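You operate a simulated robot arm through the tools that you are given. There is no shell and no other tool. Be economical: measure what you need, move in short steps, check, and stop when the job is done.

You run a simulated two-armed robot. Do the job below in one go: nothing can be reset, and whatever is moved stays where it is left.

Task
Pick up the filter basket from the shelf under the high cabinet with one hand, pass it to the other hand and put it on the middle shelf of the butyl store rack. Set down upright: filter basket.

The check looks at the end state, three seconds after you hand in, the way a careful person would. Anything else that was tipped, shoved, dropped, spilled or broken makes it a failure.

Robot
Two 7-joint arms with two-finger grippers on one trunk, on a base that drives. Base frame: it is fixed to the floor where the robot stands at the start and does not move with it; the origin is under the middle of the robot, x ahead of it, y to its left, z up. Lengths are in m, angles in degrees, forces in N, time in s.
The left shoulder is at the start at [0.025, 0.218, 1.28], the right one opposite. With the tool pointing down near the work surface each hand reaches from about 0.18 to 0.76 m from the robot's upright axis, wherever it stands, measured 20 degrees to its own side. Places, roughly: middle shelf of the butyl store rack [-0.7, 0.8, 1]. Payload 2.2 kg a hand.
The TCP of each hand is the grasp point between the finger pads, 0.019 m short of the fingertips. In the tool frame z runs along the fingers and y along their closing line. Largest opening 0.116 m; the body of the gripper starts 0.07 m behind the TCP.
Orientation is told as [roll, pitch, yaw] about the base's x, y, z axes, in that order, counted from this pose: with the fingers straight down and closing along the base's y, the tool's x points along the base's -x, its y along +y and its z along -z.

Tools
- The arms move only by the tool step_arm. It takes "left_commands", "right_commands" or both (then of equal length, played together; a hand with none holds still); each is one flat list of numbers, 7 for each row, row after row: the shift along the tool's x, y, z in units of 300 mm (1.0 is 300 mm), then the turn, a rotation vector about the tool's x, y, z in units of 90 degrees (1.0 is 90 degrees), then the finger opening in m, from 0 to 0.116. In form: [dx, dy, dz, ax, ay, az, grip, dx, dy, dz, ax, ay, az, grip, ...]. A call has 1 to 8 rows; each row is the pose to reach, as a shift and turn from the pose commanded when the call began, along the tool's axes at that moment. A call with a number of a shift or a turn outside -1 to 1 is refused whole. Rows are played at 5 a second. More than 0.05 m and 8.6 degrees between two rows, or a gripper value outside its range, and nothing of the call is played. A pose out of reach is approached as far as the arm can. The call stops where the force on the tool passes 40 N (or 10 N more than at its start, if that is more) or the arm is blocked; 0.2 s more then pass. Each finger halts on what it meets, pressing with about 28 N; the grip force reading is that of the motor and also rises with nothing between the fingers. The clock runs only during rows and for 0.2 s after the last one: add rows that repeat a pose to give the fingers time. The reply holds the time, the measured pose of the TCP, the force on the tool along the base axes, the opening and the grip force, in the units named above and with some noise, with the torque about the TCP (base axes, N m) and any sound that the robot's microphone picked up, and new pictures: "pictures" is both (left out), scene, wrist or none (wrist: the cameras of the hands that moved).
- Cameras (640 x 400 px; columns grow to the right, rows downward): "scene" is now at [0.0724, 0.0788, 1.4339]; the picture's right is [0.94, -0.34, -0.00], its down [-0.25, -0.67, -0.70] and it looks along [0.24, 0.66, -0.71] (base axes); focal length 214 px, centre (320, 200). "left" rides on the left gripper at [0.069, 0.015, -0.097] in its tool frame; the picture's right is [-0.21, 0.98, 0.00], its down [-0.76, -0.17, -0.63] and it looks along [-0.62, -0.14, 0.77] (tool axes); focal length 251 px, centre (320, 200). "right" rides on the right gripper at [0.069, -0.015, -0.097] in its tool frame; the picture's right is [0.21, 0.98, 0.00], its down [-0.76, 0.17, -0.63] and it looks along [-0.62, 0.14, 0.77] (tool axes); focal length 251 px, centre (320, 200). There is no depth. A picture from a camera that has moved, and an enlarged one, comes with that camera's place and axes in the base frame and with its lens.
- lift_body(by): slides the trunk up (or, below 0, down) by that many m; the arms and the scene camera ride with it, the base frame stays. It gives what a move gives, with no picture.
- steer(legs): drives the robot by 1 to 6 legs, each [ahead, left, turn to the left] in m, m and degrees, along the robot's own axes; the way and the turn of a leg run together, so that a leg with both is an arc; at most 1.5 m and 180 degrees a leg. The arms and the cameras ride along, it lands a little off, and it stops where it bumps. It gives what a move gives, and a new picture of the scene camera.
- head_to(pan, tilt): turns the head with the scene camera to pan (to the left, within 80 degrees either way) and tilt (down, from -29 to 69), counted from straight ahead of the robot. It gives what a move gives, and a new picture of the scene camera.
- enlarge(camera, box): a new picture of the part [left, top, right, bottom] of that camera's present view, enlarged. The clock stands still meanwhile.
- job_done(): hands the job in; it is judged then, once.

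Work in short steps. Places have to be worked out from the pictures, the camera data and where the tool is seen: move nearer, look again, correct. Check each grasp and each placing, and mend what went wrong. You have 120 turns and 260 pictures in all, those below and enlarged ones among them. Open the grippers and draw the arms clear of the work before you hand the job in, unless the task says otherwise; then end with one line.

The tools are called after "Emit:" as a command line: name --argument value ..., lists and objects as JSON in quotes. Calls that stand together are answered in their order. step_arm: Moves the arms, as the interface text tells. Its arguments: {"type":"object","properties":{"left_commands":{"type":"array","items":{"type":"number"}},"right_commands":{"type":"array","items":{"type":"number"}},"pictures":{"type":"string","enum":["both","scene","wrist","none"]}},"required":[]} The other tools are called the same way: lift_body (by) slides the trunk up or down; steer (legs) drives the base; head_to (pan, tilt) turns the head that bears the scene camera; enlarge (camera, box) takes an enlarged picture of a part of a camera's view; job_done () hands the job in.

At the start:

```text
time_s: 0.0
left_position: [0.3872, 0.4004, 1.2184]
left_tool_rot: [0.0, 0.2, 0.0]
left_force: [-0.1, -0.1, 0.1]
left_moment: [-0.01, -0.02, 0.01]
left_width: 0.1162
left_grasp_force: 0.1
right_position: [0.469, 0.0729, 1.1804]
right_tool_rot: [-0.1, 0.0, 0.0]
right_force: [-0.2, -0.1, 0.4]
right_moment: [0.01, -0.01, -0.01]
right_width: 0.1159
right_grasp_force: 0.0
trunk travel left (down, up): [-0.425, 0.065]
robot x, y, heading: [0.0003, -0.0022, -0.0]
head pan, tilt: [69.9, 45.1]
```

scene: 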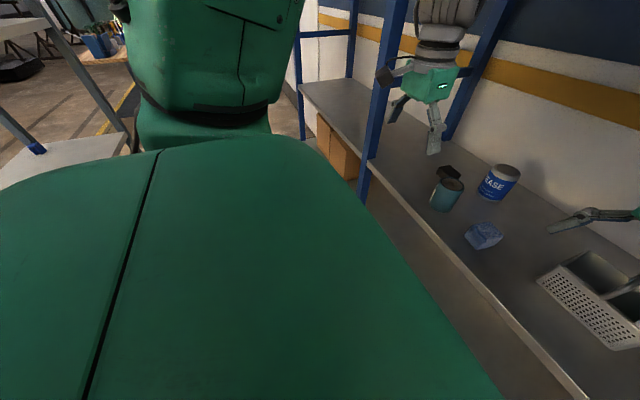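
right: 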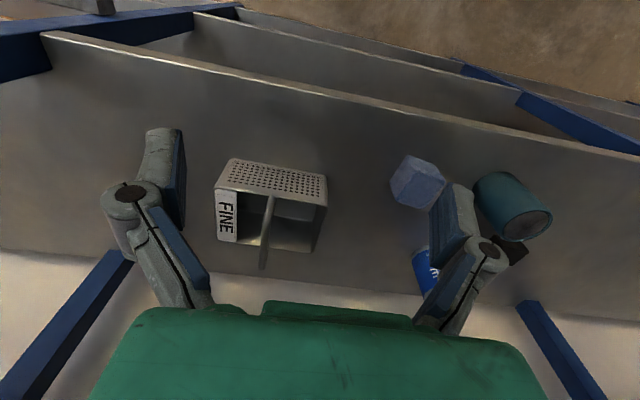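
left: 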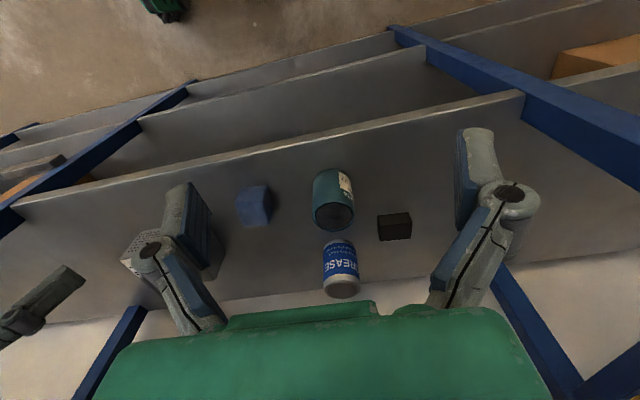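

The right camera shows a perforated basket marked "FINE" on the shelf in front, beneath the right hand. I turn the head ahead to see it and the cabinet above.

Emit:
head_to --pan 0 --tilt 40

Emit:
enlarge --camera "right" --box '[180, 130, 360, 290]'

```text
time_s: 1.4
left_position: [0.3838, 0.4001, 1.2205]
left_tool_rot: [0.0, 0.0, 0.0]
left_force: [-0.1, 0.0, -0.5]
left_moment: [0.0, 0.0, -0.02]
left_width: 0.1161
left_grasp_force: 0.1
right_position: [0.466, 0.0719, 1.1834]
right_tool_rot: [-0.1, -0.1, 0.0]
right_force: [0.6, -0.5, 0.9]
right_moment: [-0.01, 0.0, -0.03]
right_width: 0.1159
right_grasp_force: 0.1
trunk travel left (down, up): [-0.425, 0.065]
robot x, y, heading: [-0.0002, 0.0024, -0.3]
head pan, tilt: [0.0, 40.0]
camera scene: at [0.1294, 0.0025, 1.4413], right [0.0, -1.0, 0.0], down [-0.65, 0.0, -0.76], along [0.76, 0.0, -0.65], focal length 214 px, centre (320, 200)
```

scene: 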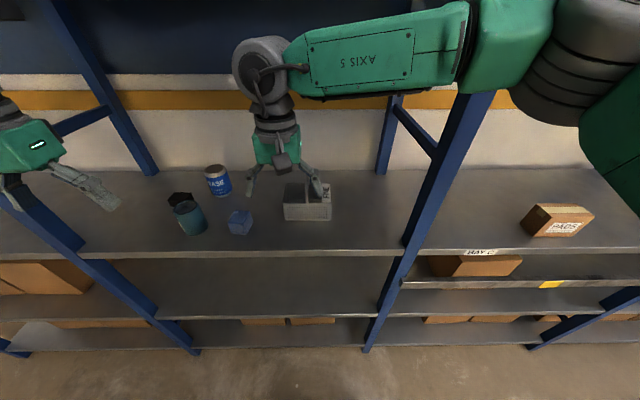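

```text
2.50 times, centred on (270, 210) of right
camera zoom: at [0.3956, 0.0566, 1.278], right [-0.21, 0.98, 0.0], down [0.76, 0.17, 0.63], along [0.62, 0.14, -0.77], focal length 629 px, centre (445, 175)
```

zoom: 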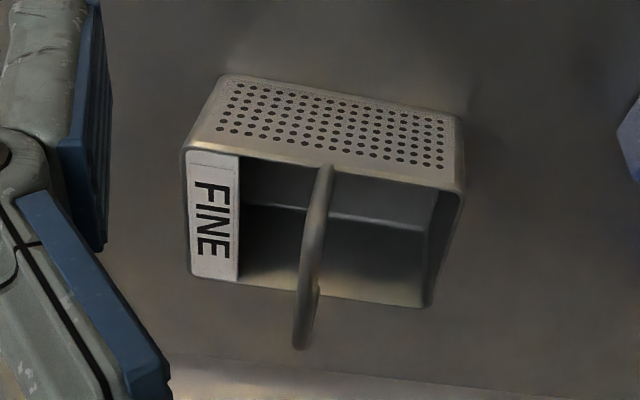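

The basket sits at about (0.68, 0.04, 0.95). I look up for the high cabinet and toward the destination rack.

Emit:
head_to --pan 0 --tilt -10

Emit:
head_to --pan 80 --tilt 15

```text
time_s: 2.6
left_position: [0.3834, 0.3998, 1.2194]
left_tool_rot: [0.0, -0.2, 0.0]
left_force: [-0.2, -0.6, -0.5]
left_moment: [0.0, -0.02, -0.02]
left_width: 0.116
left_grasp_force: 0.1
right_position: [0.4665, 0.0728, 1.1825]
right_tool_rot: [0.0, 0.0, -0.1]
right_force: [0.5, 0.8, -0.3]
right_moment: [0.02, -0.02, 0.03]
right_width: 0.116
right_grasp_force: 0.1
trunk travel left (down, up): [-0.425, 0.065]
robot x, y, heading: [0.0022, -0.0011, -0.0]
head pan, tilt: [0.0, -10.0]
camera scene: at [0.1291, 0.0026, 1.5201], right [0.0, -1.0, 0.0], down [0.17, 0.0, -0.99], along [0.99, 0.0, 0.17], focal length 214 px, centre (320, 200)
```

scene: 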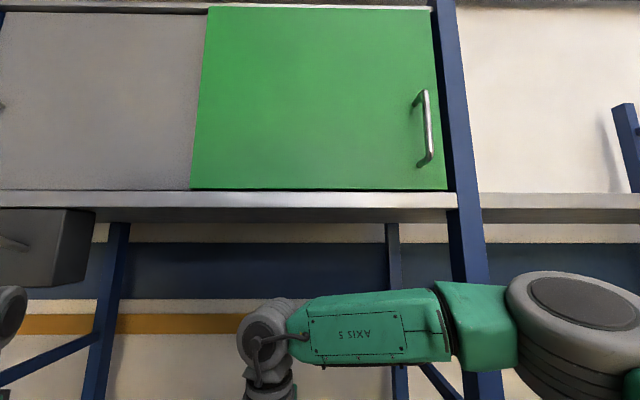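

```text
time_s: 4.1
left_position: [0.3844, 0.4001, 1.219]
left_tool_rot: [0.0, -0.1, 0.0]
left_force: [0.4, 0.0, 1.4]
left_moment: [-0.02, -0.03, 0.03]
left_width: 0.1159
left_grasp_force: 0.0
right_position: [0.4652, 0.0723, 1.1821]
right_tool_rot: [0.0, -0.1, 0.0]
right_force: [-0.2, 0.2, 0.1]
right_moment: [-0.02, -0.01, 0.0]
right_width: 0.1162
right_grasp_force: 0.1
trunk travel left (down, up): [-0.425, 0.065]
robot x, y, heading: [0.0001, 0.0002, -0.1]
head pan, tilt: [80.0, 15.0]
camera scene: at [0.0609, 0.0946, 1.4809], right [0.98, -0.17, 0.0], down [-0.05, -0.26, -0.97], along [0.17, 0.95, -0.26], focal length 214 px, centre (320, 200)
```

scene: 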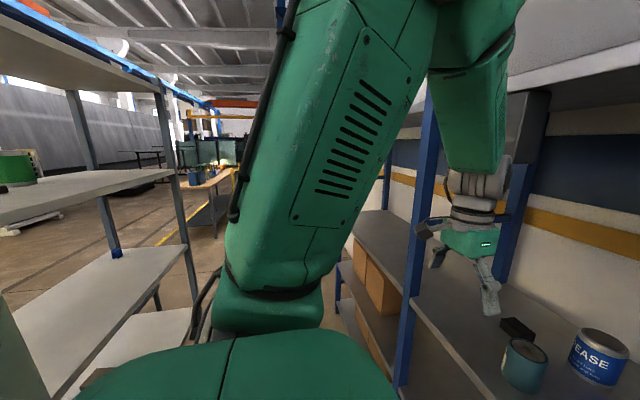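

The cabinet (green door) is above the bay in front, so this is the right basket. I look back and enlarge to make out the handle.

Emit:
head_to --pan 0 --tilt 45

Emit:
enlarge --camera "scene" --box '[220, 110, 400, 222]'

```text
time_s: 5.7
left_position: [0.3836, 0.3999, 1.2187]
left_tool_rot: [0.0, -0.1, 0.0]
left_force: [-0.3, -0.4, 0.4]
left_moment: [-0.01, 0.05, -0.01]
left_width: 0.1159
left_grasp_force: 0.0
right_position: [0.4656, 0.0718, 1.1826]
right_tool_rot: [0.1, -0.1, -0.1]
right_force: [0.3, 0.5, 0.6]
right_moment: [0.03, -0.01, 0.03]
right_width: 0.1164
right_grasp_force: 0.1
trunk travel left (down, up): [-0.425, 0.065]
robot x, y, heading: [0.0009, -0.0015, 0.1]
head pan, tilt: [0.0, 45.0]
camera scene: at [0.1258, 0.0025, 1.434], right [0.0, -1.0, 0.0], down [-0.71, 0.0, -0.7], along [0.7, 0.0, -0.71], focal length 214 px, centre (320, 200)
```

scene: 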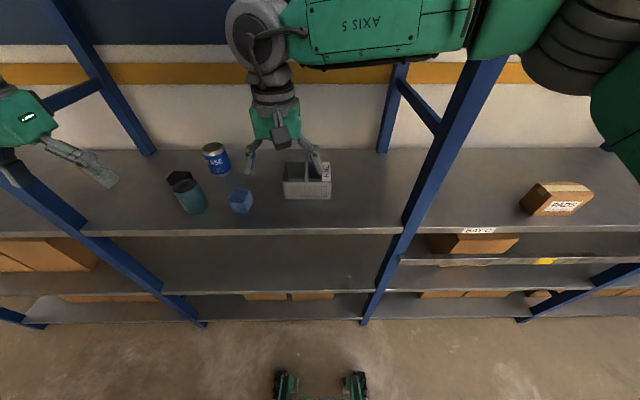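

```text
3.56 times, centred on (310, 166) of scene
camera zoom: at [0.1258, 0.0025, 1.434], right [0.0, -1.0, 0.0], down [-0.71, 0.0, -0.7], along [0.7, 0.0, -0.71], focal length 763 px, centre (356, 321)
```

zoom: 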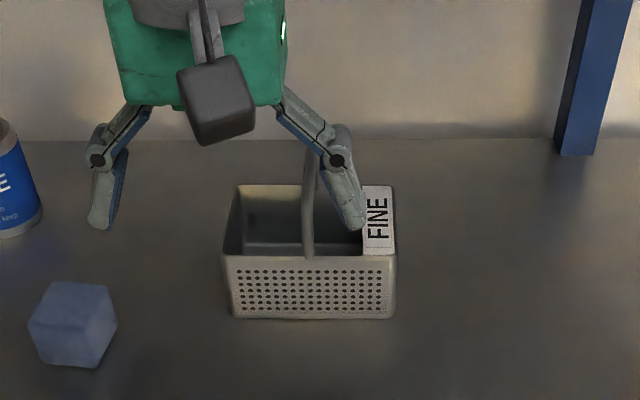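

Basket: rim z≈1.01, shelf z≈0.926, x 0.62–0.73, y −0.03–0.117, arched handle along x at y≈0.042 up to z≈1.06. Before choosing hands I need to see the destination rack, so I turn left a bit and look.

Emit:
steer --legs '[[-0.12, 0, 0], [0, 0, 65]]'

Emit:
head_to --pan 65 --tilt 20

```text
time_s: 9.7
left_position: [-0.3173, 0.5158, 1.2203]
left_tool_rot: [-0.1, -0.1, 65.1]
left_force: [0.3, -0.2, -0.4]
left_moment: [-0.04, -0.02, 0.04]
left_width: 0.1157
left_grasp_force: 0.0
right_position: [0.0149, 0.4524, 1.1811]
right_tool_rot: [0.0, -0.1, 65.0]
right_force: [0.1, -0.1, 0.1]
right_moment: [-0.02, 0.0, 0.0]
right_width: 0.1159
right_grasp_force: 0.1
trunk travel left (down, up): [-0.425, 0.065]
robot x, y, heading: [-0.1175, -0.0007, 65.2]
head pan, tilt: [0.0, 45.0]
camera scene: at [-0.0648, 0.1138, 1.434], right [0.91, -0.42, 0.0], down [-0.3, -0.64, -0.7], along [0.3, 0.64, -0.71], focal length 214 px, centre (320, 200)
```

scene: 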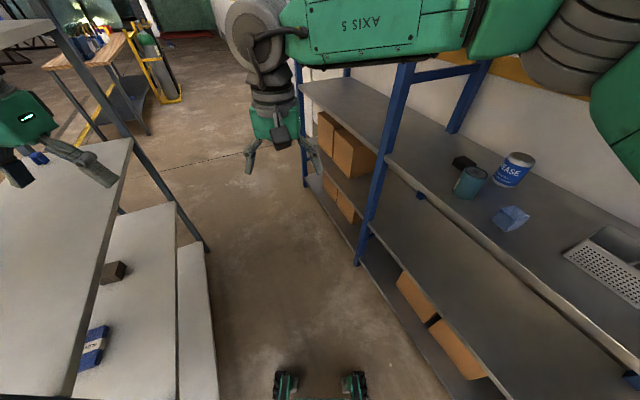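

```text
time_s: 11.1
left_position: [-0.3175, 0.5136, 1.2222]
left_tool_rot: [-0.1, -0.2, 65.2]
left_force: [-0.8, -0.7, 0.5]
left_moment: [-0.02, -0.01, 0.01]
left_width: 0.116
left_grasp_force: 0.1
right_position: [0.0135, 0.4488, 1.1842]
right_tool_rot: [0.0, -0.4, 65.0]
right_force: [-0.1, -0.7, 0.0]
right_moment: [-0.01, 0.02, 0.05]
right_width: 0.116
right_grasp_force: 0.1
trunk travel left (down, up): [-0.425, 0.065]
robot x, y, heading: [-0.1137, 0.0004, 65.1]
head pan, tilt: [65.0, 20.0]
camera scene: at [-0.1605, 0.1119, 1.4727], right [0.77, 0.64, 0.0], down [0.22, -0.27, -0.94], along [-0.6, 0.72, -0.35], focal length 214 px, centre (320, 200)
```

scene: 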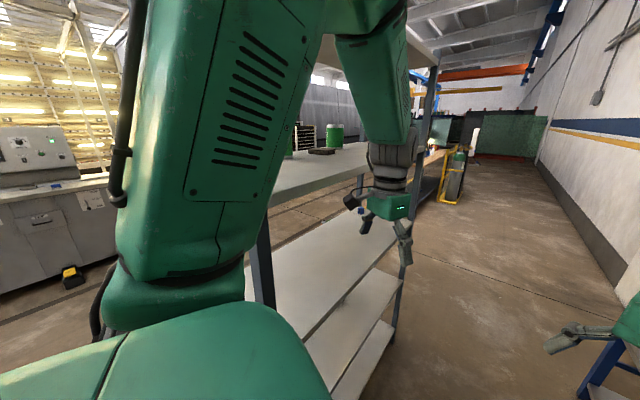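

The rack's middle shelf (z≈1.0) is empty, with front edge x≈−0.41, spanning y≈0.3–1.1, and the shelf above it at ~1.37. The left arm picks, since it is clear of the bay post, and the right places. I drive back to face the basket.

Emit:
steer --legs '[[0, 0, -65], [0.12, 0, 0]]'

Emit:
step_arm --right_commands '[0.06, -0.14, 0.03, 0, 0, 0, 0.116, 0.12, -0.28, 0.06, 0, 0, 0, 0.116, 0.18, -0.42, 0.09, 0, 0, 0, 0.116, 0.24, -0.56, 0.12, 0, 0, 0, 0.116, 0.3, -0.7, 0.15, 0, 0, 0, 0.116]' --pictures "scene"

```text
time_s: 15.2
left_position: [0.3941, 0.3896, 1.2199]
left_tool_rot: [-0.1, -0.3, -1.4]
left_force: [0.1, -0.2, -0.2]
left_moment: [0.01, -0.01, 0.03]
left_width: 0.1164
left_grasp_force: 0.1
right_position: [0.4661, 0.0589, 1.184]
right_tool_rot: [-0.1, -0.3, -1.4]
right_force: [0.2, 1.1, 0.2]
right_moment: [-0.02, -0.02, -0.03]
right_width: 0.1163
right_grasp_force: 0.0
trunk travel left (down, up): [-0.425, 0.065]
robot x, y, heading: [0.0013, -0.0055, -1.4]
head pan, tilt: [65.0, 20.0]
camera scene: at [0.088, 0.0851, 1.4726], right [0.9, -0.45, 0.0], down [-0.15, -0.31, -0.94], along [0.42, 0.84, -0.35], focal length 214 px, centre (320, 200)
```

scene: 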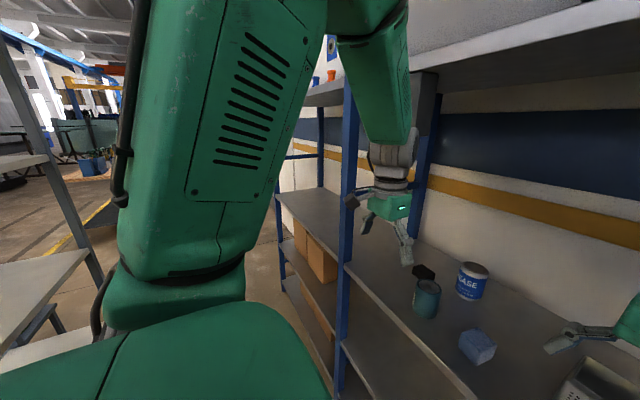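

```text
time_s: 16.4
left_position: [0.3896, 0.3834, 1.2237]
left_tool_rot: [0.2, -0.4, -1.5]
left_force: [0.4, 0.6, -1.2]
left_moment: [0.02, 0.01, 0.01]
left_width: 0.1159
left_grasp_force: 0.0
right_position: [0.3682, -0.1532, 1.1338]
right_tool_rot: [0.2, -0.3, -1.4]
right_force: [-0.3, 0.0, 0.4]
right_moment: [0.0, -0.04, -0.01]
right_width: 0.116
right_grasp_force: 0.1
trunk travel left (down, up): [-0.425, 0.065]
robot x, y, heading: [0.005, 0.0011, -1.6]
head pan, tilt: [65.0, 20.0]
camera scene: at [0.0874, 0.0786, 1.473], right [0.9, -0.44, 0.0], down [-0.15, -0.31, -0.94], along [0.42, 0.84, -0.34], focal length 214 px, centre (320, 200)
```

scene: 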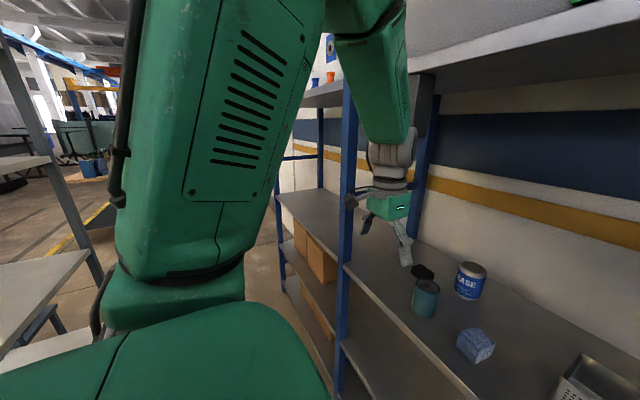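

Right arm is parked aside. Now I bring the left hand across over the front of the shelf towards the basket at safe height.

Emit:
step_arm --left_commands '[-0.05, -0.14, 0, 0, 0, 0, 0.116, -0.1, -0.28, 0, 0, 0, 0, 0.116, -0.15, -0.42, 0, 0, 0, 0, 0.116, -0.2, -0.56, 0, 0, 0, 0, 0.116, -0.25, -0.7, 0, 0, 0, 0, 0.116, -0.3, -0.84, 0, 0, 0, 0, 0.116, -0.35, -0.98, 0, 0, 0, 0, 0.116]' --pictures "wrist"

Emit:
head_to --pan 0 --tilt 45

```text
time_s: 18.0
left_position: [0.4895, 0.0853, 1.2198]
left_tool_rot: [0.2, -0.2, -1.3]
left_force: [-0.4, -0.9, -0.6]
left_moment: [0.03, 0.01, 0.0]
left_width: 0.1159
left_grasp_force: 0.0
right_position: [0.3713, -0.1557, 1.1332]
right_tool_rot: [0.3, -0.3, -1.4]
right_force: [-0.1, -0.1, 0.1]
right_moment: [0.02, -0.05, 0.01]
right_width: 0.1158
right_grasp_force: 0.1
trunk travel left (down, up): [-0.425, 0.065]
robot x, y, heading: [0.0058, -0.0034, -1.4]
head pan, tilt: [65.0, 20.0]
camera left: at [0.422, 0.0998, 1.3168], right [0.24, 0.97, 0.01], down [0.75, -0.19, 0.64], along [0.62, -0.15, -0.77], focal length 251 px, centre (320, 200)
```

left: 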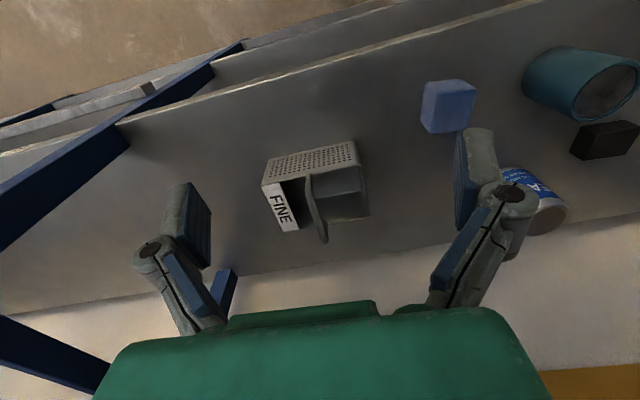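

```text
time_s: 19.4
left_position: [0.4904, 0.0883, 1.2208]
left_tool_rot: [0.2, -0.4, -1.3]
left_force: [-0.2, -0.3, 0.8]
left_moment: [0.02, -0.01, -0.02]
left_width: 0.116
left_grasp_force: 0.1
right_position: [0.3692, -0.1532, 1.1349]
right_tool_rot: [0.2, -0.4, -1.4]
right_force: [-0.2, -0.4, 0.8]
right_moment: [-0.01, 0.01, 0.0]
right_width: 0.1158
right_grasp_force: 0.0
trunk travel left (down, up): [-0.425, 0.065]
robot x, y, heading: [0.0032, -0.0007, -1.5]
head pan, tilt: [0.0, 45.0]
camera scene: at [0.1297, -0.0079, 1.434], right [-0.02, -1.0, 0.0], down [-0.71, 0.02, -0.7], along [0.7, -0.02, -0.71], focal length 214 px, centre (320, 200)
```

scene: 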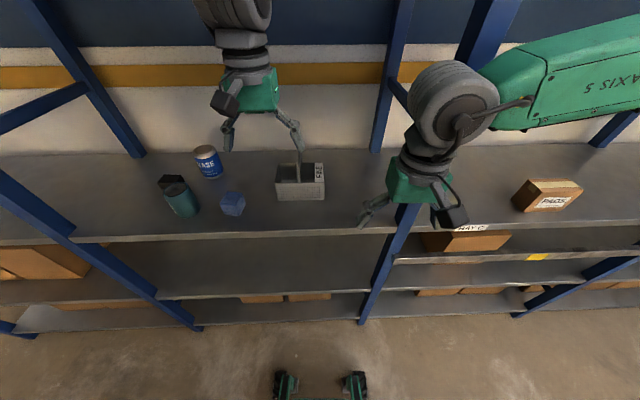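

Enlarging both views to pin down the handle.

Emit:
enlarge --camera "scene" --box '[250, 130, 350, 212]'

Emit:
enlarge --camera "left" --box '[240, 120, 400, 260]'

```text
4.88 times, centred on (300, 171) of scene
camera zoom: at [0.1297, -0.0079, 1.434], right [-0.02, -1.0, 0.0], down [-0.71, 0.02, -0.7], along [0.7, -0.02, -0.71], focal length 1046 px, centre (418, 342)
```

zoom: 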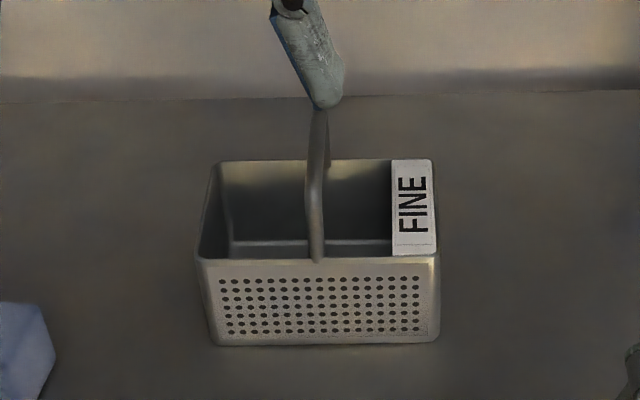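

```text
2.86 times, centred on (320, 190) of left
camera zoom: at [0.4212, 0.1033, 1.3171], right [0.24, 0.97, 0.0], down [0.75, -0.19, 0.64], along [0.62, -0.15, -0.77], focal length 718 px, centre (320, 229)
```

zoom: 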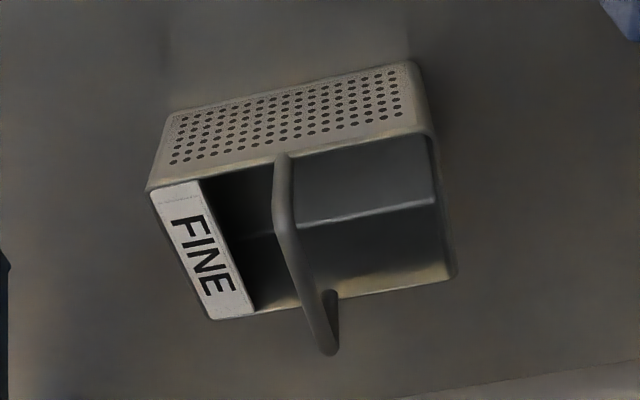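

The handle is a round bar: its top run goes x≈0.63–0.71 at y≈0.039, z≈1.06. I go to a pre-grasp above its near end, with the hand leaning back 25°.

Emit:
step_arm --left_commands '[-0.1, -0.04, 0.05, 0, -0.07, 0, 0.08, -0.2, -0.08, 0.11, 0, -0.14, 0, 0.08, -0.3, -0.12, 0.18, 0, -0.21, 0, 0.08, -0.41, -0.153, 0.277, 0, -0.278, 0, 0.08, -0.41, -0.153, 0.277, 0, -0.278, 0, 0.08]'

```text
time_s: 20.8
left_position: [0.6221, 0.0612, 1.1677]
left_tool_rot: [-4.5, -26.4, 3.8]
left_force: [-0.6, 0.0, 0.7]
left_moment: [0.04, -0.02, 0.01]
left_width: 0.0799
left_grasp_force: 0.0
right_position: [0.3637, -0.1537, 1.1364]
right_tool_rot: [0.2, -0.7, -1.3]
right_force: [-0.7, 0.3, 0.0]
right_moment: [0.0, -0.02, -0.01]
right_width: 0.1159
right_grasp_force: 0.1
trunk travel left (down, up): [-0.425, 0.065]
robot x, y, heading: [0.0006, -0.0022, -1.5]
head pan, tilt: [0.0, 45.0]
stopped in row 5 (left hand): the arm was blocked; the commanded pose is now the measured one
camera scene: at [0.1284, -0.008, 1.4342], right [-0.03, -1.0, 0.0], down [-0.71, 0.02, -0.71], along [0.71, -0.02, -0.71], focal length 214 px, centre (320, 200)
camera left: at [0.5172, 0.0759, 1.2229], right [0.16, 0.99, 0.03], down [0.4, -0.09, 0.91], along [0.9, -0.14, -0.41], focal length 251 px, centre (320, 200)
```

scene: 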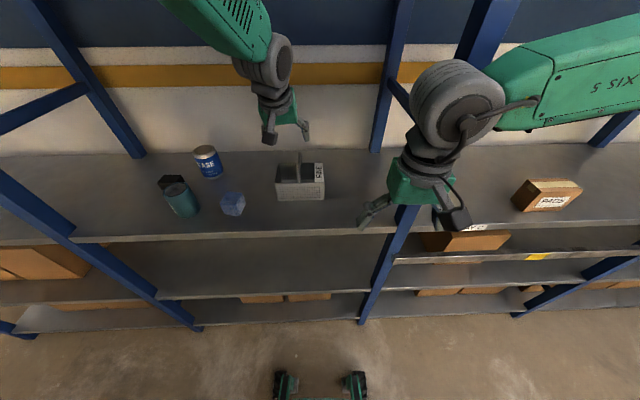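
left: 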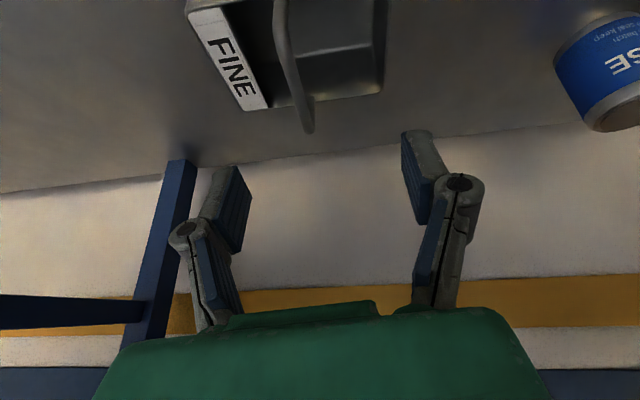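

The arm stopped at its limit with no force, slightly short of the pose. I draw the right hand back a little, then bring the base 6 cm nearer and lower the trunk 5 cm to give the left arm room.

Emit:
step_arm --right_commands '[0.12, 0, 0, 0, 0, 0, 0.08, 0.24, 0, 0, 0, 0, 0, 0.08]' --pictures "none"

Emit:
steer --legs '[[0.06, -0.02, 1.4]]'

Emit:
lift_body --by -0.04

Emit:
step_arm --left_commands '[0, 0, 0, 0, 0, 0, 0.08]'

```text
time_s: 21.4
left_position: [0.6228, 0.0612, 1.1693]
left_tool_rot: [-4.6, -26.5, 3.7]
left_force: [1.1, 0.6, 0.6]
left_moment: [-0.01, 0.0, 0.02]
left_width: 0.0801
left_grasp_force: 0.1
right_position: [0.2917, -0.1497, 1.1366]
right_tool_rot: [0.1, -0.6, -1.4]
right_force: [0.4, 0.1, 0.9]
right_moment: [0.02, -0.02, -0.01]
right_width: 0.0802
right_grasp_force: 0.1
trunk travel left (down, up): [-0.425, 0.065]
robot x, y, heading: [0.0031, -0.002, -1.5]
head pan, tilt: [0.0, 45.0]
```

```text
time_s: 22.4
left_position: [0.6769, 0.0641, 1.168]
left_tool_rot: [-4.5, -26.5, 4.9]
left_force: [-0.7, 0.8, 0.4]
left_moment: [-0.05, -0.02, -0.03]
left_width: 0.0799
left_grasp_force: 0.1
right_position: [0.3543, -0.1573, 1.1378]
right_tool_rot: [-0.2, -0.9, 0.2]
right_force: [0.5, 0.2, 0.7]
right_moment: [-0.04, -0.02, -0.01]
right_width: 0.0802
right_grasp_force: 0.0
trunk travel left (down, up): [-0.425, 0.065]
robot x, y, heading: [0.0646, -0.0204, 0.0]
head pan, tilt: [0.0, 45.0]
camera scene: at [0.1845, -0.0217, 1.4347], right [0.0, -1.0, 0.0], down [-0.71, 0.0, -0.71], along [0.71, 0.0, -0.71], focal length 214 px, centre (320, 200)
```

scene: 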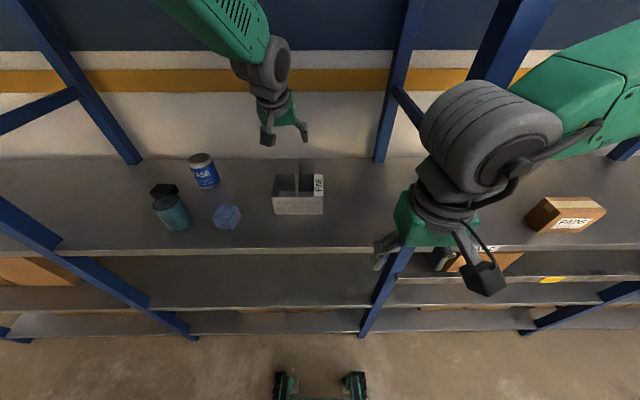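

```text
time_s: 23.2
left_position: [0.6808, 0.062, 1.1263]
left_tool_rot: [-4.3, -26.3, 4.9]
left_force: [-1.1, 0.0, 0.3]
left_moment: [-0.02, 0.01, 0.01]
left_width: 0.0799
left_grasp_force: 0.0
right_position: [0.3567, -0.1587, 1.0958]
right_tool_rot: [-0.1, -0.8, 0.2]
right_force: [-0.3, 0.4, -1.0]
right_moment: [-0.02, 0.06, 0.01]
right_width: 0.0798
right_grasp_force: 0.0
trunk travel left (down, up): [-0.385, 0.105]
robot x, y, heading: [0.0623, -0.0236, 0.2]
head pan, tilt: [0.0, 45.0]
```

```text
time_s: 23.6
left_position: [0.6788, 0.0684, 1.1259]
left_tool_rot: [-4.7, -26.3, 5.0]
left_force: [-0.1, 1.3, -0.1]
left_moment: [-0.05, 0.0, 0.01]
left_width: 0.0801
left_grasp_force: 0.1
right_position: [0.3562, -0.1526, 1.0975]
right_tool_rot: [-0.4, -0.7, 0.2]
right_force: [0.4, -0.2, 0.0]
right_moment: [0.05, 0.01, -0.04]
right_width: 0.08
right_grasp_force: 0.1
trunk travel left (down, up): [-0.385, 0.105]
robot x, y, heading: [0.0651, -0.022, 0.1]
head pan, tilt: [0.0, 45.0]
camera scene: at [0.1905, -0.0153, 1.394], right [0.0, -1.0, 0.0], down [-0.71, 0.0, -0.7], along [0.7, 0.0, -0.71], focal length 214 px, centre (320, 200)
camera left: at [0.5739, 0.0798, 1.1806], right [0.14, 0.99, 0.02], down [0.4, -0.08, 0.91], along [0.9, -0.12, -0.41], focal length 251 px, centre (320, 200)
```

scene: 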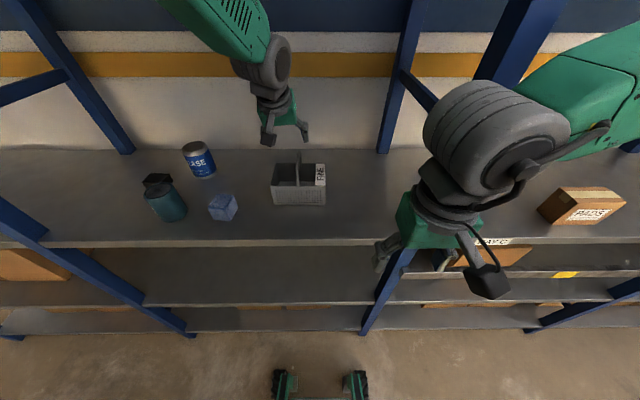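
left: 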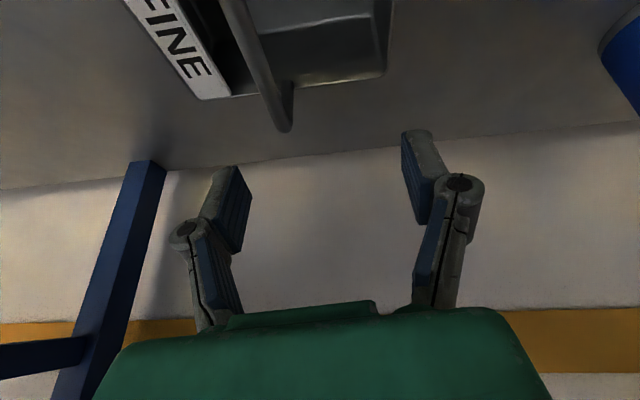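

The far handle end re-measures at (0.713, 0.037, 1.06), consistent. I straighten the hand and move back to a pre-grasp behind and above the handle's near end.

Emit:
step_arm --left_commands '[0.09, -0.037, -0.067, -0.011, 0, 0.036, 0.08, 0.183, -0.075, -0.134, -0.022, 0, 0.073, 0.08, 0.183, -0.075, -0.134, -0.022, 0, 0.073, 0.08]'

```text
time_s: 24.4
left_position: [0.6194, 0.0527, 1.144]
left_tool_rot: [-1.4, -26.5, -0.2]
left_force: [0.1, 0.6, 0.1]
left_moment: [-0.03, 0.06, -0.01]
left_width: 0.0799
left_grasp_force: 0.1
right_position: [0.3565, -0.152, 1.0966]
right_tool_rot: [-0.4, -0.6, 0.2]
right_force: [0.6, -1.2, 0.3]
right_moment: [0.0, -0.01, 0.05]
right_width: 0.0801
right_grasp_force: 0.0
trunk travel left (down, up): [-0.385, 0.105]
robot x, y, heading: [0.0627, -0.0199, -0.0]
head pan, tilt: [0.0, 45.0]
camera scene: at [0.1916, -0.0154, 1.3938], right [0.0, -1.0, 0.0], down [-0.71, 0.0, -0.7], along [0.7, 0.0, -0.71], focal length 214 px, centre (320, 200)
camera left: at [0.5162, 0.0696, 1.1994], right [0.21, 0.98, 0.07], down [0.39, -0.15, 0.91], along [0.9, -0.16, -0.41], focal length 251 px, centre (320, 200)
```

scene: 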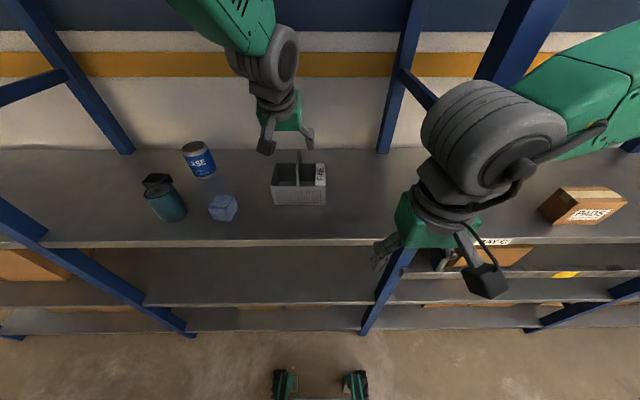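
left: 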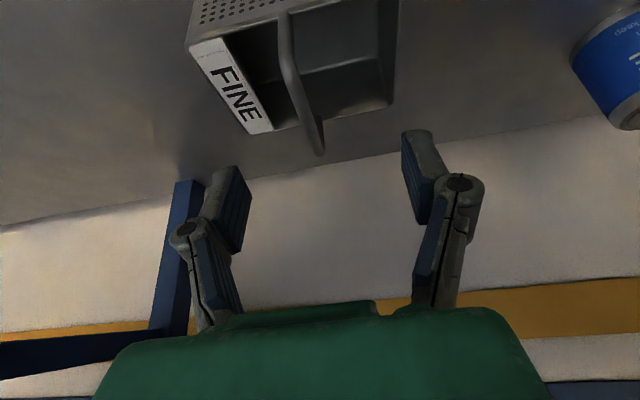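

Position is close. I descend along the tool so the bar comes between the pads.

Emit:
step_arm --left_commands '[0.012, -0.03, 0.09, 0, 0, 0, 0.08, 0.025, -0.047, 0.18, 0, 0, 0, 0.08, 0.037, -0.047, 0.276, 0, 0, 0, 0.08, 0.037, -0.047, 0.276, 0, 0, 0, 0.08]'

```text
time_s: 25.6
left_position: [0.6532, 0.0427, 1.0876]
left_tool_rot: [-4.0, -27.5, 3.3]
left_force: [-0.1, -0.3, -0.3]
left_moment: [-0.02, 0.03, 0.01]
left_width: 0.0802
left_grasp_force: 0.2
right_position: [0.3527, -0.1607, 1.0978]
right_tool_rot: [0.1, -0.9, 0.3]
right_force: [-0.5, 0.4, 0.8]
right_moment: [0.03, 0.05, 0.01]
right_width: 0.0801
right_grasp_force: 0.1
trunk travel left (down, up): [-0.385, 0.105]
robot x, y, heading: [0.0651, -0.0191, -0.2]
head pan, tilt: [0.0, 45.0]
stopped in row 4 (left hand): the arm was blocked; the commanded pose is now the measured one
camera scene: at [0.1904, -0.0265, 1.3941], right [0.0, -1.0, 0.0], down [-0.71, 0.0, -0.7], along [0.7, 0.0, -0.71], focal length 214 px, centre (320, 200)
camera left: at [0.5472, 0.056, 1.1405], right [0.17, 0.99, 0.04], down [0.38, -0.1, 0.92], along [0.91, -0.14, -0.39], focal length 251 px, centre (320, 200)
```

scene: 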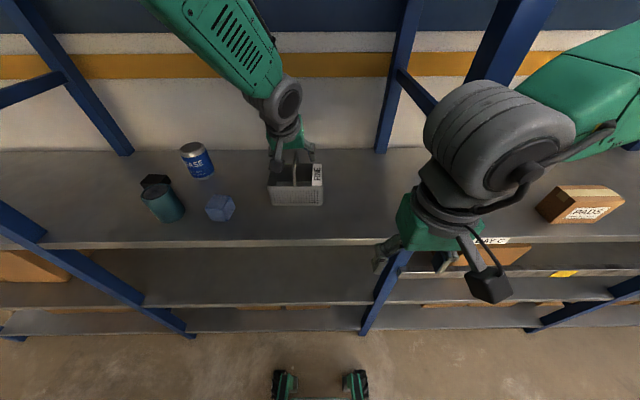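
left: 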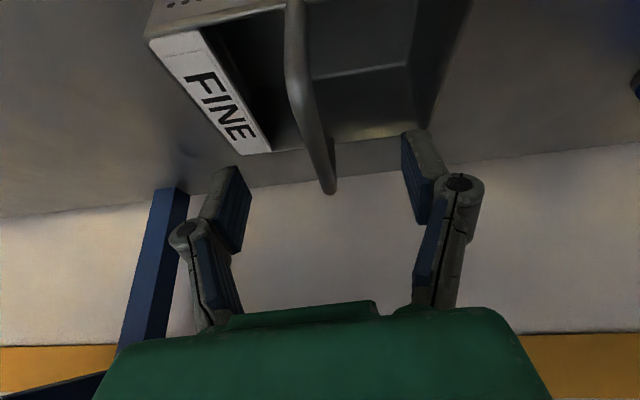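

Another joint limit with 2 cm to go; the bar is centred between the fingers. I lower the trunk by 2.2 cm instead.

Emit:
lift_body --by -0.022

Emit:
step_arm --left_commands '[0, 0, 0, 0, 0, 0, 0.08]' --pictures "wrist"

Emit:
enlarge --camera "scene" --box '[240, 110, 360, 200]'

```text
time_s: 26.3
left_position: [0.6532, 0.0462, 1.0656]
left_tool_rot: [-4.2, -27.6, 3.3]
left_force: [1.1, 0.3, -0.4]
left_moment: [0.01, 0.0, 0.03]
left_width: 0.08
left_grasp_force: 0.1
right_position: [0.3519, -0.1558, 1.0766]
right_tool_rot: [-0.2, -0.9, 0.2]
right_force: [-0.1, 0.2, 0.9]
right_moment: [0.03, 0.0, -0.01]
right_width: 0.08
right_grasp_force: 0.0
trunk travel left (down, up): [-0.363, 0.127]
robot x, y, heading: [0.0663, -0.02, -0.1]
head pan, tilt: [0.0, 45.0]
```

```text
time_s: 26.7
left_position: [0.6525, 0.0411, 1.0675]
left_tool_rot: [-3.9, -27.7, 3.0]
left_force: [-0.1, -0.5, 0.1]
left_moment: [0.0, -0.02, 0.01]
left_width: 0.0801
left_grasp_force: 0.1
right_position: [0.3516, -0.1595, 1.0756]
right_tool_rot: [-0.1, -0.9, 0.2]
right_force: [0.4, 0.4, 0.2]
right_moment: [0.02, 0.01, 0.03]
right_width: 0.08
right_grasp_force: 0.1
trunk travel left (down, up): [-0.363, 0.127]
robot x, y, heading: [0.0669, -0.0187, -0.1]
head pan, tilt: [0.0, 45.0]
camera left: at [0.5473, 0.0557, 1.1193], right [0.17, 0.98, 0.04], down [0.38, -0.1, 0.92], along [0.91, -0.14, -0.39], focal length 251 px, centre (320, 200)
```

left: 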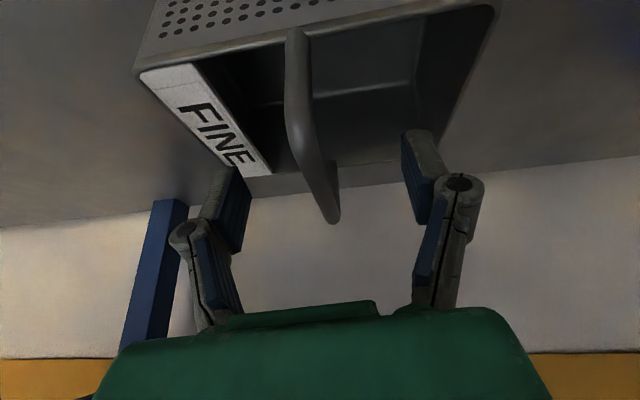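

```text
4.44 times, centred on (300, 155) of scene
camera zoom: at [0.1908, -0.0259, 1.372], right [0.0, -1.0, 0.0], down [-0.71, 0.0, -0.7], along [0.7, 0.0, -0.71], focal length 953 px, centre (409, 400)
```

zoom: 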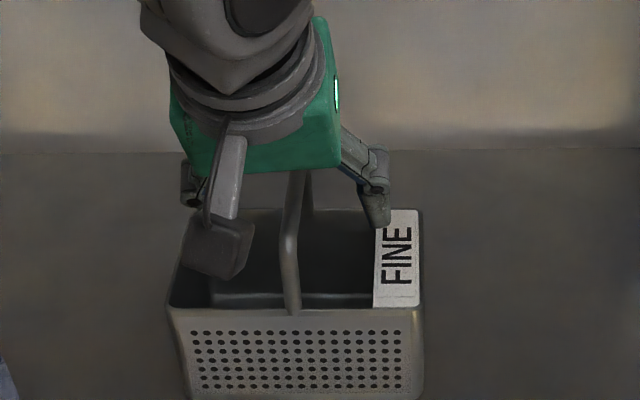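

The bar runs right between the pads, about 7 mm beyond the TCP. Closing the fingers.

Emit:
step_arm --left_commands '[0, 0, 0, 0, 0, 0, 0.04, 0, 0, 0, 0, 0, 0, 0.01, 0, 0, 0, 0, 0, 0, 0.0, 0, 0, 0, 0, 0, 0, 0.0, 0, 0, 0, 0, 0, 0, 0.0]'

```text
time_s: 27.9
left_position: [0.6541, 0.0437, 1.0665]
left_tool_rot: [-4.1, -27.6, 3.2]
left_force: [0.2, 0.0, -2.7]
left_moment: [0.0, 0.0, 0.0]
left_width: 0.0059
left_grasp_force: 27.4
right_position: [0.3518, -0.1568, 1.0758]
right_tool_rot: [-0.1, -0.9, 0.2]
right_force: [-0.2, -0.1, 1.1]
right_moment: [0.01, 0.02, 0.01]
right_width: 0.0799
right_grasp_force: 0.0
trunk travel left (down, up): [-0.363, 0.127]
robot x, y, heading: [0.0629, -0.0235, -0.0]
head pan, tilt: [0.0, 45.0]
camera scene: at [0.1912, -0.0233, 1.3719], right [0.0, -1.0, 0.0], down [-0.71, 0.0, -0.7], along [0.7, 0.0, -0.71], focal length 214 px, centre (320, 200)
camera left: at [0.5474, 0.0582, 1.1187], right [0.17, 0.98, 0.04], down [0.38, -0.1, 0.92], along [0.91, -0.14, -0.39], focal length 251 px, centre (320, 200)
```

scene: 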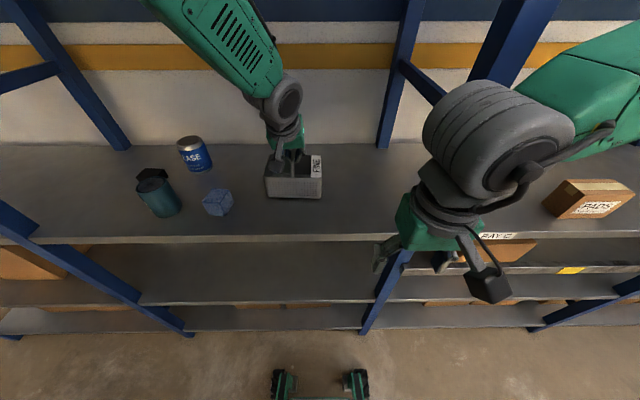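
left: 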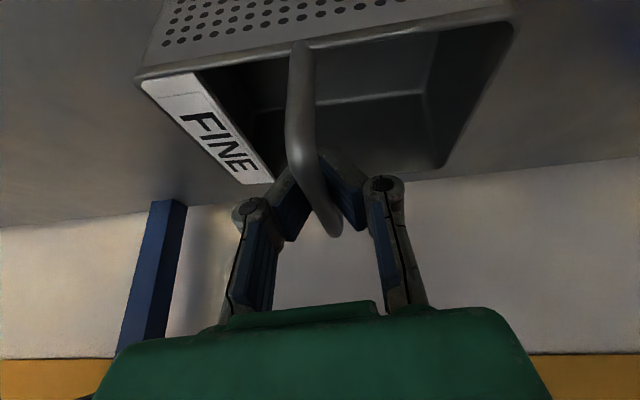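

Width halted at 5.9 mm with full grip force; verifying closely that the bar is truly between the pads.

Emit:
enlarge --camera "left" --box '[220, 120, 420, 250]'

Emit:
lift_body --by 0.03

Emit:
step_arm --left_commands '[0, 0, 0, 0, 0, 0, 0]'

```text
3.08 times, centred on (320, 185) of left
camera zoom: at [0.5474, 0.0582, 1.1187], right [0.17, 0.98, 0.04], down [0.38, -0.1, 0.92], along [0.91, -0.14, -0.39], focal length 774 px, centre (320, 246)
```

zoom: 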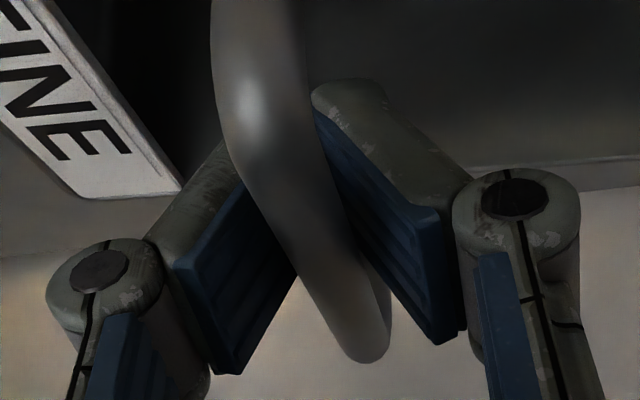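

```text
time_s: 28.6
left_position: [0.6526, 0.0433, 1.0962]
left_tool_rot: [-4.1, -27.5, 3.3]
left_force: [-0.3, 0.0, -2.4]
left_moment: [0.0, 0.02, 0.01]
left_width: 0.0061
left_grasp_force: 27.7
right_position: [0.352, -0.1566, 1.1047]
right_tool_rot: [-0.2, -0.9, 0.3]
right_force: [0.0, -0.4, -0.1]
right_moment: [0.0, 0.04, -0.01]
right_width: 0.0802
right_grasp_force: 0.0
trunk travel left (down, up): [-0.393, 0.097]
robot x, y, heading: [0.0625, -0.0223, -0.1]
head pan, tilt: [0.0, 45.0]
```

```text
time_s: 29.0
left_position: [0.654, 0.0442, 1.0969]
left_tool_rot: [-4.1, -27.6, 3.2]
left_force: [0.1, -1.0, -2.8]
left_moment: [-0.03, 0.02, 0.02]
left_width: 0.0061
left_grasp_force: 27.8
right_position: [0.3521, -0.157, 1.1071]
right_tool_rot: [-0.1, -0.9, 0.3]
right_force: [0.0, -0.1, 0.6]
right_moment: [0.04, 0.02, 0.03]
right_width: 0.0801
right_grasp_force: 0.1
trunk travel left (down, up): [-0.393, 0.097]
robot x, y, heading: [0.0632, -0.0213, 0.1]
head pan, tilt: [0.0, 45.0]
camera scene: at [0.1909, -0.0231, 1.4019], right [0.0, -1.0, 0.0], down [-0.71, 0.0, -0.7], along [0.7, 0.0, -0.71], focal length 214 px, centre (320, 200)
camera left: at [0.5471, 0.0584, 1.1487], right [0.17, 0.99, 0.04], down [0.38, -0.1, 0.92], along [0.91, -0.14, -0.39], focal length 251 px, centre (320, 200)
```

scene: 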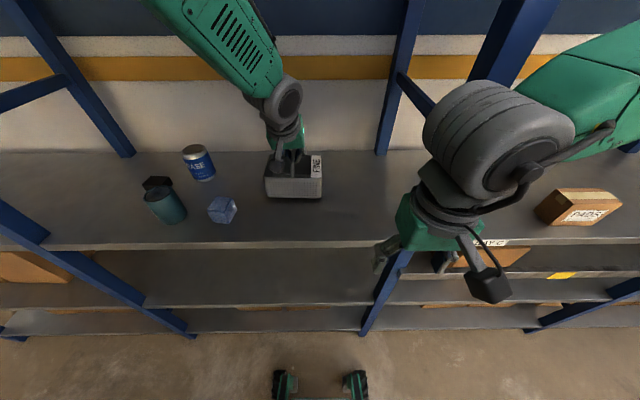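
left: 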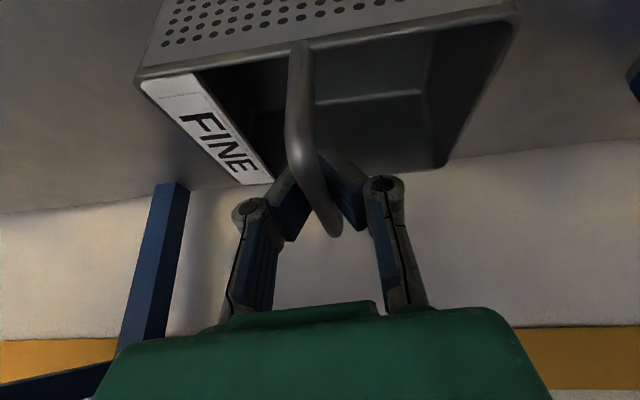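

It lifts level at about 2.7 N. I raise it more and back the robot out of the bay.

Emit:
lift_body --by 0.06

Emit:
steer --legs '[[-0.16, 0, 0]]'

Emit:
step_arm --left_commands '[0.09, 0, -0.044, 0, 0, 0, 0, 0.18, 0, -0.088, 0, 0, 0, 0, 0.27, 0, -0.132, 0, 0, 0, 0, 0.36, 0, -0.176, 0, 0, 0, 0, 0.45, 0, -0.22, 0, 0, 0, 0, 0.45, 0, -0.22, 0, 0, 0, 0]'

```text
time_s: 30.0
left_position: [0.6536, 0.0435, 1.1568]
left_tool_rot: [-4.3, -27.6, 3.2]
left_force: [-0.1, 0.1, -3.0]
left_moment: [-0.02, 0.03, 0.02]
left_width: 0.0061
left_grasp_force: 28.2
right_position: [0.3531, -0.1573, 1.1659]
right_tool_rot: [-0.1, -0.8, 0.2]
right_force: [-0.1, 1.3, 0.8]
right_moment: [0.01, 0.02, -0.03]
right_width: 0.0805
right_grasp_force: 0.1
trunk travel left (down, up): [-0.453, 0.037]
robot x, y, heading: [0.0661, -0.0202, -0.0]
head pan, tilt: [0.0, 45.0]
```

```text
time_s: 31.5
left_position: [0.4951, 0.0481, 1.1514]
left_tool_rot: [-4.0, -26.9, 3.4]
left_force: [0.3, 0.1, -3.8]
left_moment: [-0.02, 0.03, -0.04]
left_width: 0.0059
left_grasp_force: 27.6
right_position: [0.1944, -0.1579, 1.1654]
right_tool_rot: [-0.2, -0.8, 0.5]
right_force: [-0.1, -0.7, -0.3]
right_moment: [0.01, -0.03, 0.02]
right_width: 0.0801
right_grasp_force: 0.2
trunk travel left (down, up): [-0.453, 0.037]
robot x, y, heading: [-0.0962, -0.0202, 0.2]
head pan, tilt: [0.0, 45.0]
camera scene: at [0.0344, -0.0233, 1.4616], right [0.0, -1.0, 0.0], down [-0.71, 0.0, -0.7], along [0.7, 0.0, -0.71], focal length 214 px, centre (320, 200)
```

scene: 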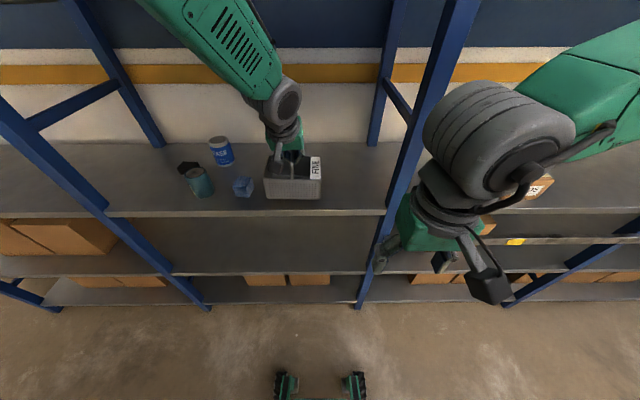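

```text
time_s: 32.9
left_position: [0.3409, 0.0476, 1.1548]
left_tool_rot: [-5.8, -27.2, 5.2]
left_force: [0.1, 0.3, -2.6]
left_moment: [-0.04, 0.01, 0.01]
left_width: 0.006
left_grasp_force: 27.5
right_position: [0.1899, -0.1565, 1.1657]
right_tool_rot: [-0.3, -1.1, 0.5]
right_force: [-0.2, 0.1, 0.2]
right_moment: [0.02, 0.0, 0.02]
right_width: 0.08
right_grasp_force: 0.1
trunk travel left (down, up): [-0.453, 0.037]
robot x, y, heading: [-0.0981, -0.0188, 0.3]
head pan, tilt: [0.0, 45.0]
camera scene: at [0.0304, -0.0235, 1.462], right [0.0, -1.0, 0.0], down [-0.71, 0.0, -0.7], along [0.7, 0.0, -0.71], focal length 214 px, centre (320, 200)
camera left: at [0.2339, 0.0613, 1.2074], right [0.15, 0.99, 0.01], down [0.39, -0.07, 0.92], along [0.91, -0.13, -0.39], focal length 251 px, centre (320, 200)
```

scene: 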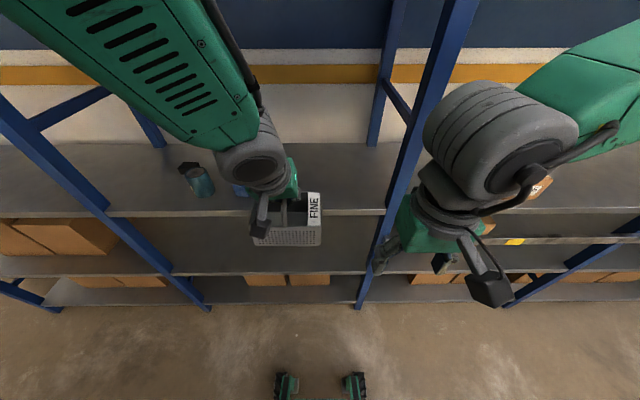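
left: 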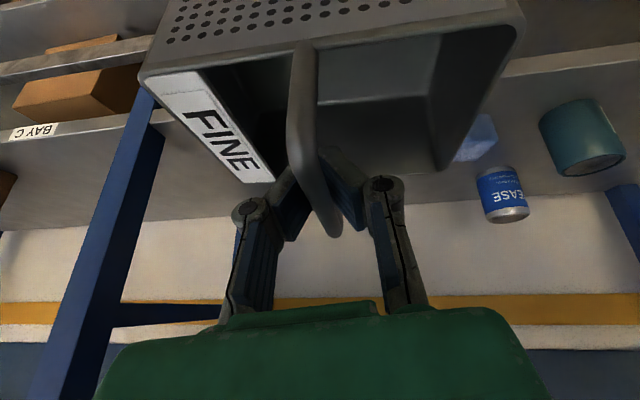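

Now I yaw the left hand −90° about the vertical so the bar points sideways toward the right hand, in small increments.

Emit:
step_arm --left_commands '[0, 0, 0, 0.042, 0.008, 0.081, 0, 0, 0, 0, 0.084, 0.016, 0.162, 0, 0, 0, 0, 0.126, 0.024, 0.243, 0, 0, 0, 0, 0.168, 0.032, 0.324, 0, 0, 0, 0, 0.21, 0.04, 0.405, 0, 0, 0, 0, 0.252, 0.048, 0.486, 0, 0, 0, 0, 0.252, 0.048, 0.486, 0]'

```text
time_s: 34.5
left_position: [0.3377, 0.0445, 1.1507]
left_tool_rot: [-4.5, -26.4, -45.8]
left_force: [0.2, 0.1, -2.9]
left_moment: [-0.01, 0.03, 0.01]
left_width: 0.0062
left_grasp_force: 27.9
right_position: [0.1888, -0.1548, 1.1668]
right_tool_rot: [-0.1, -1.1, 0.4]
right_force: [-0.1, 0.2, 0.4]
right_moment: [-0.03, -0.03, 0.0]
right_width: 0.08
right_grasp_force: 0.1
trunk travel left (down, up): [-0.453, 0.037]
robot x, y, heading: [-0.0962, -0.024, 0.2]
head pan, tilt: [0.0, 45.0]
camera scene: at [0.0302, -0.0209, 1.462], right [0.0, -1.0, 0.0], down [-0.71, 0.0, -0.7], along [0.7, 0.0, -0.71], focal length 214 px, centre (320, 200)
camera left: at [0.2811, 0.1337, 1.2046], right [0.86, 0.52, 0.03], down [0.19, -0.36, 0.91], along [0.48, -0.78, -0.41], focal length 251 px, centre (320, 200)
```

scene: 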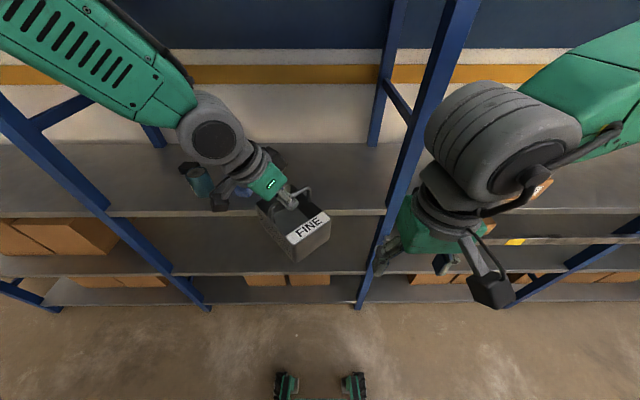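
left: 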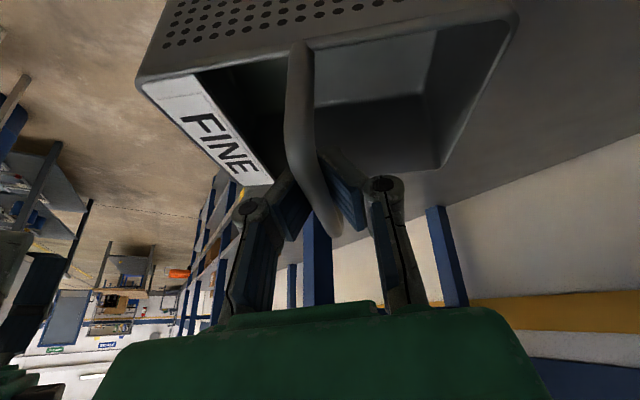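

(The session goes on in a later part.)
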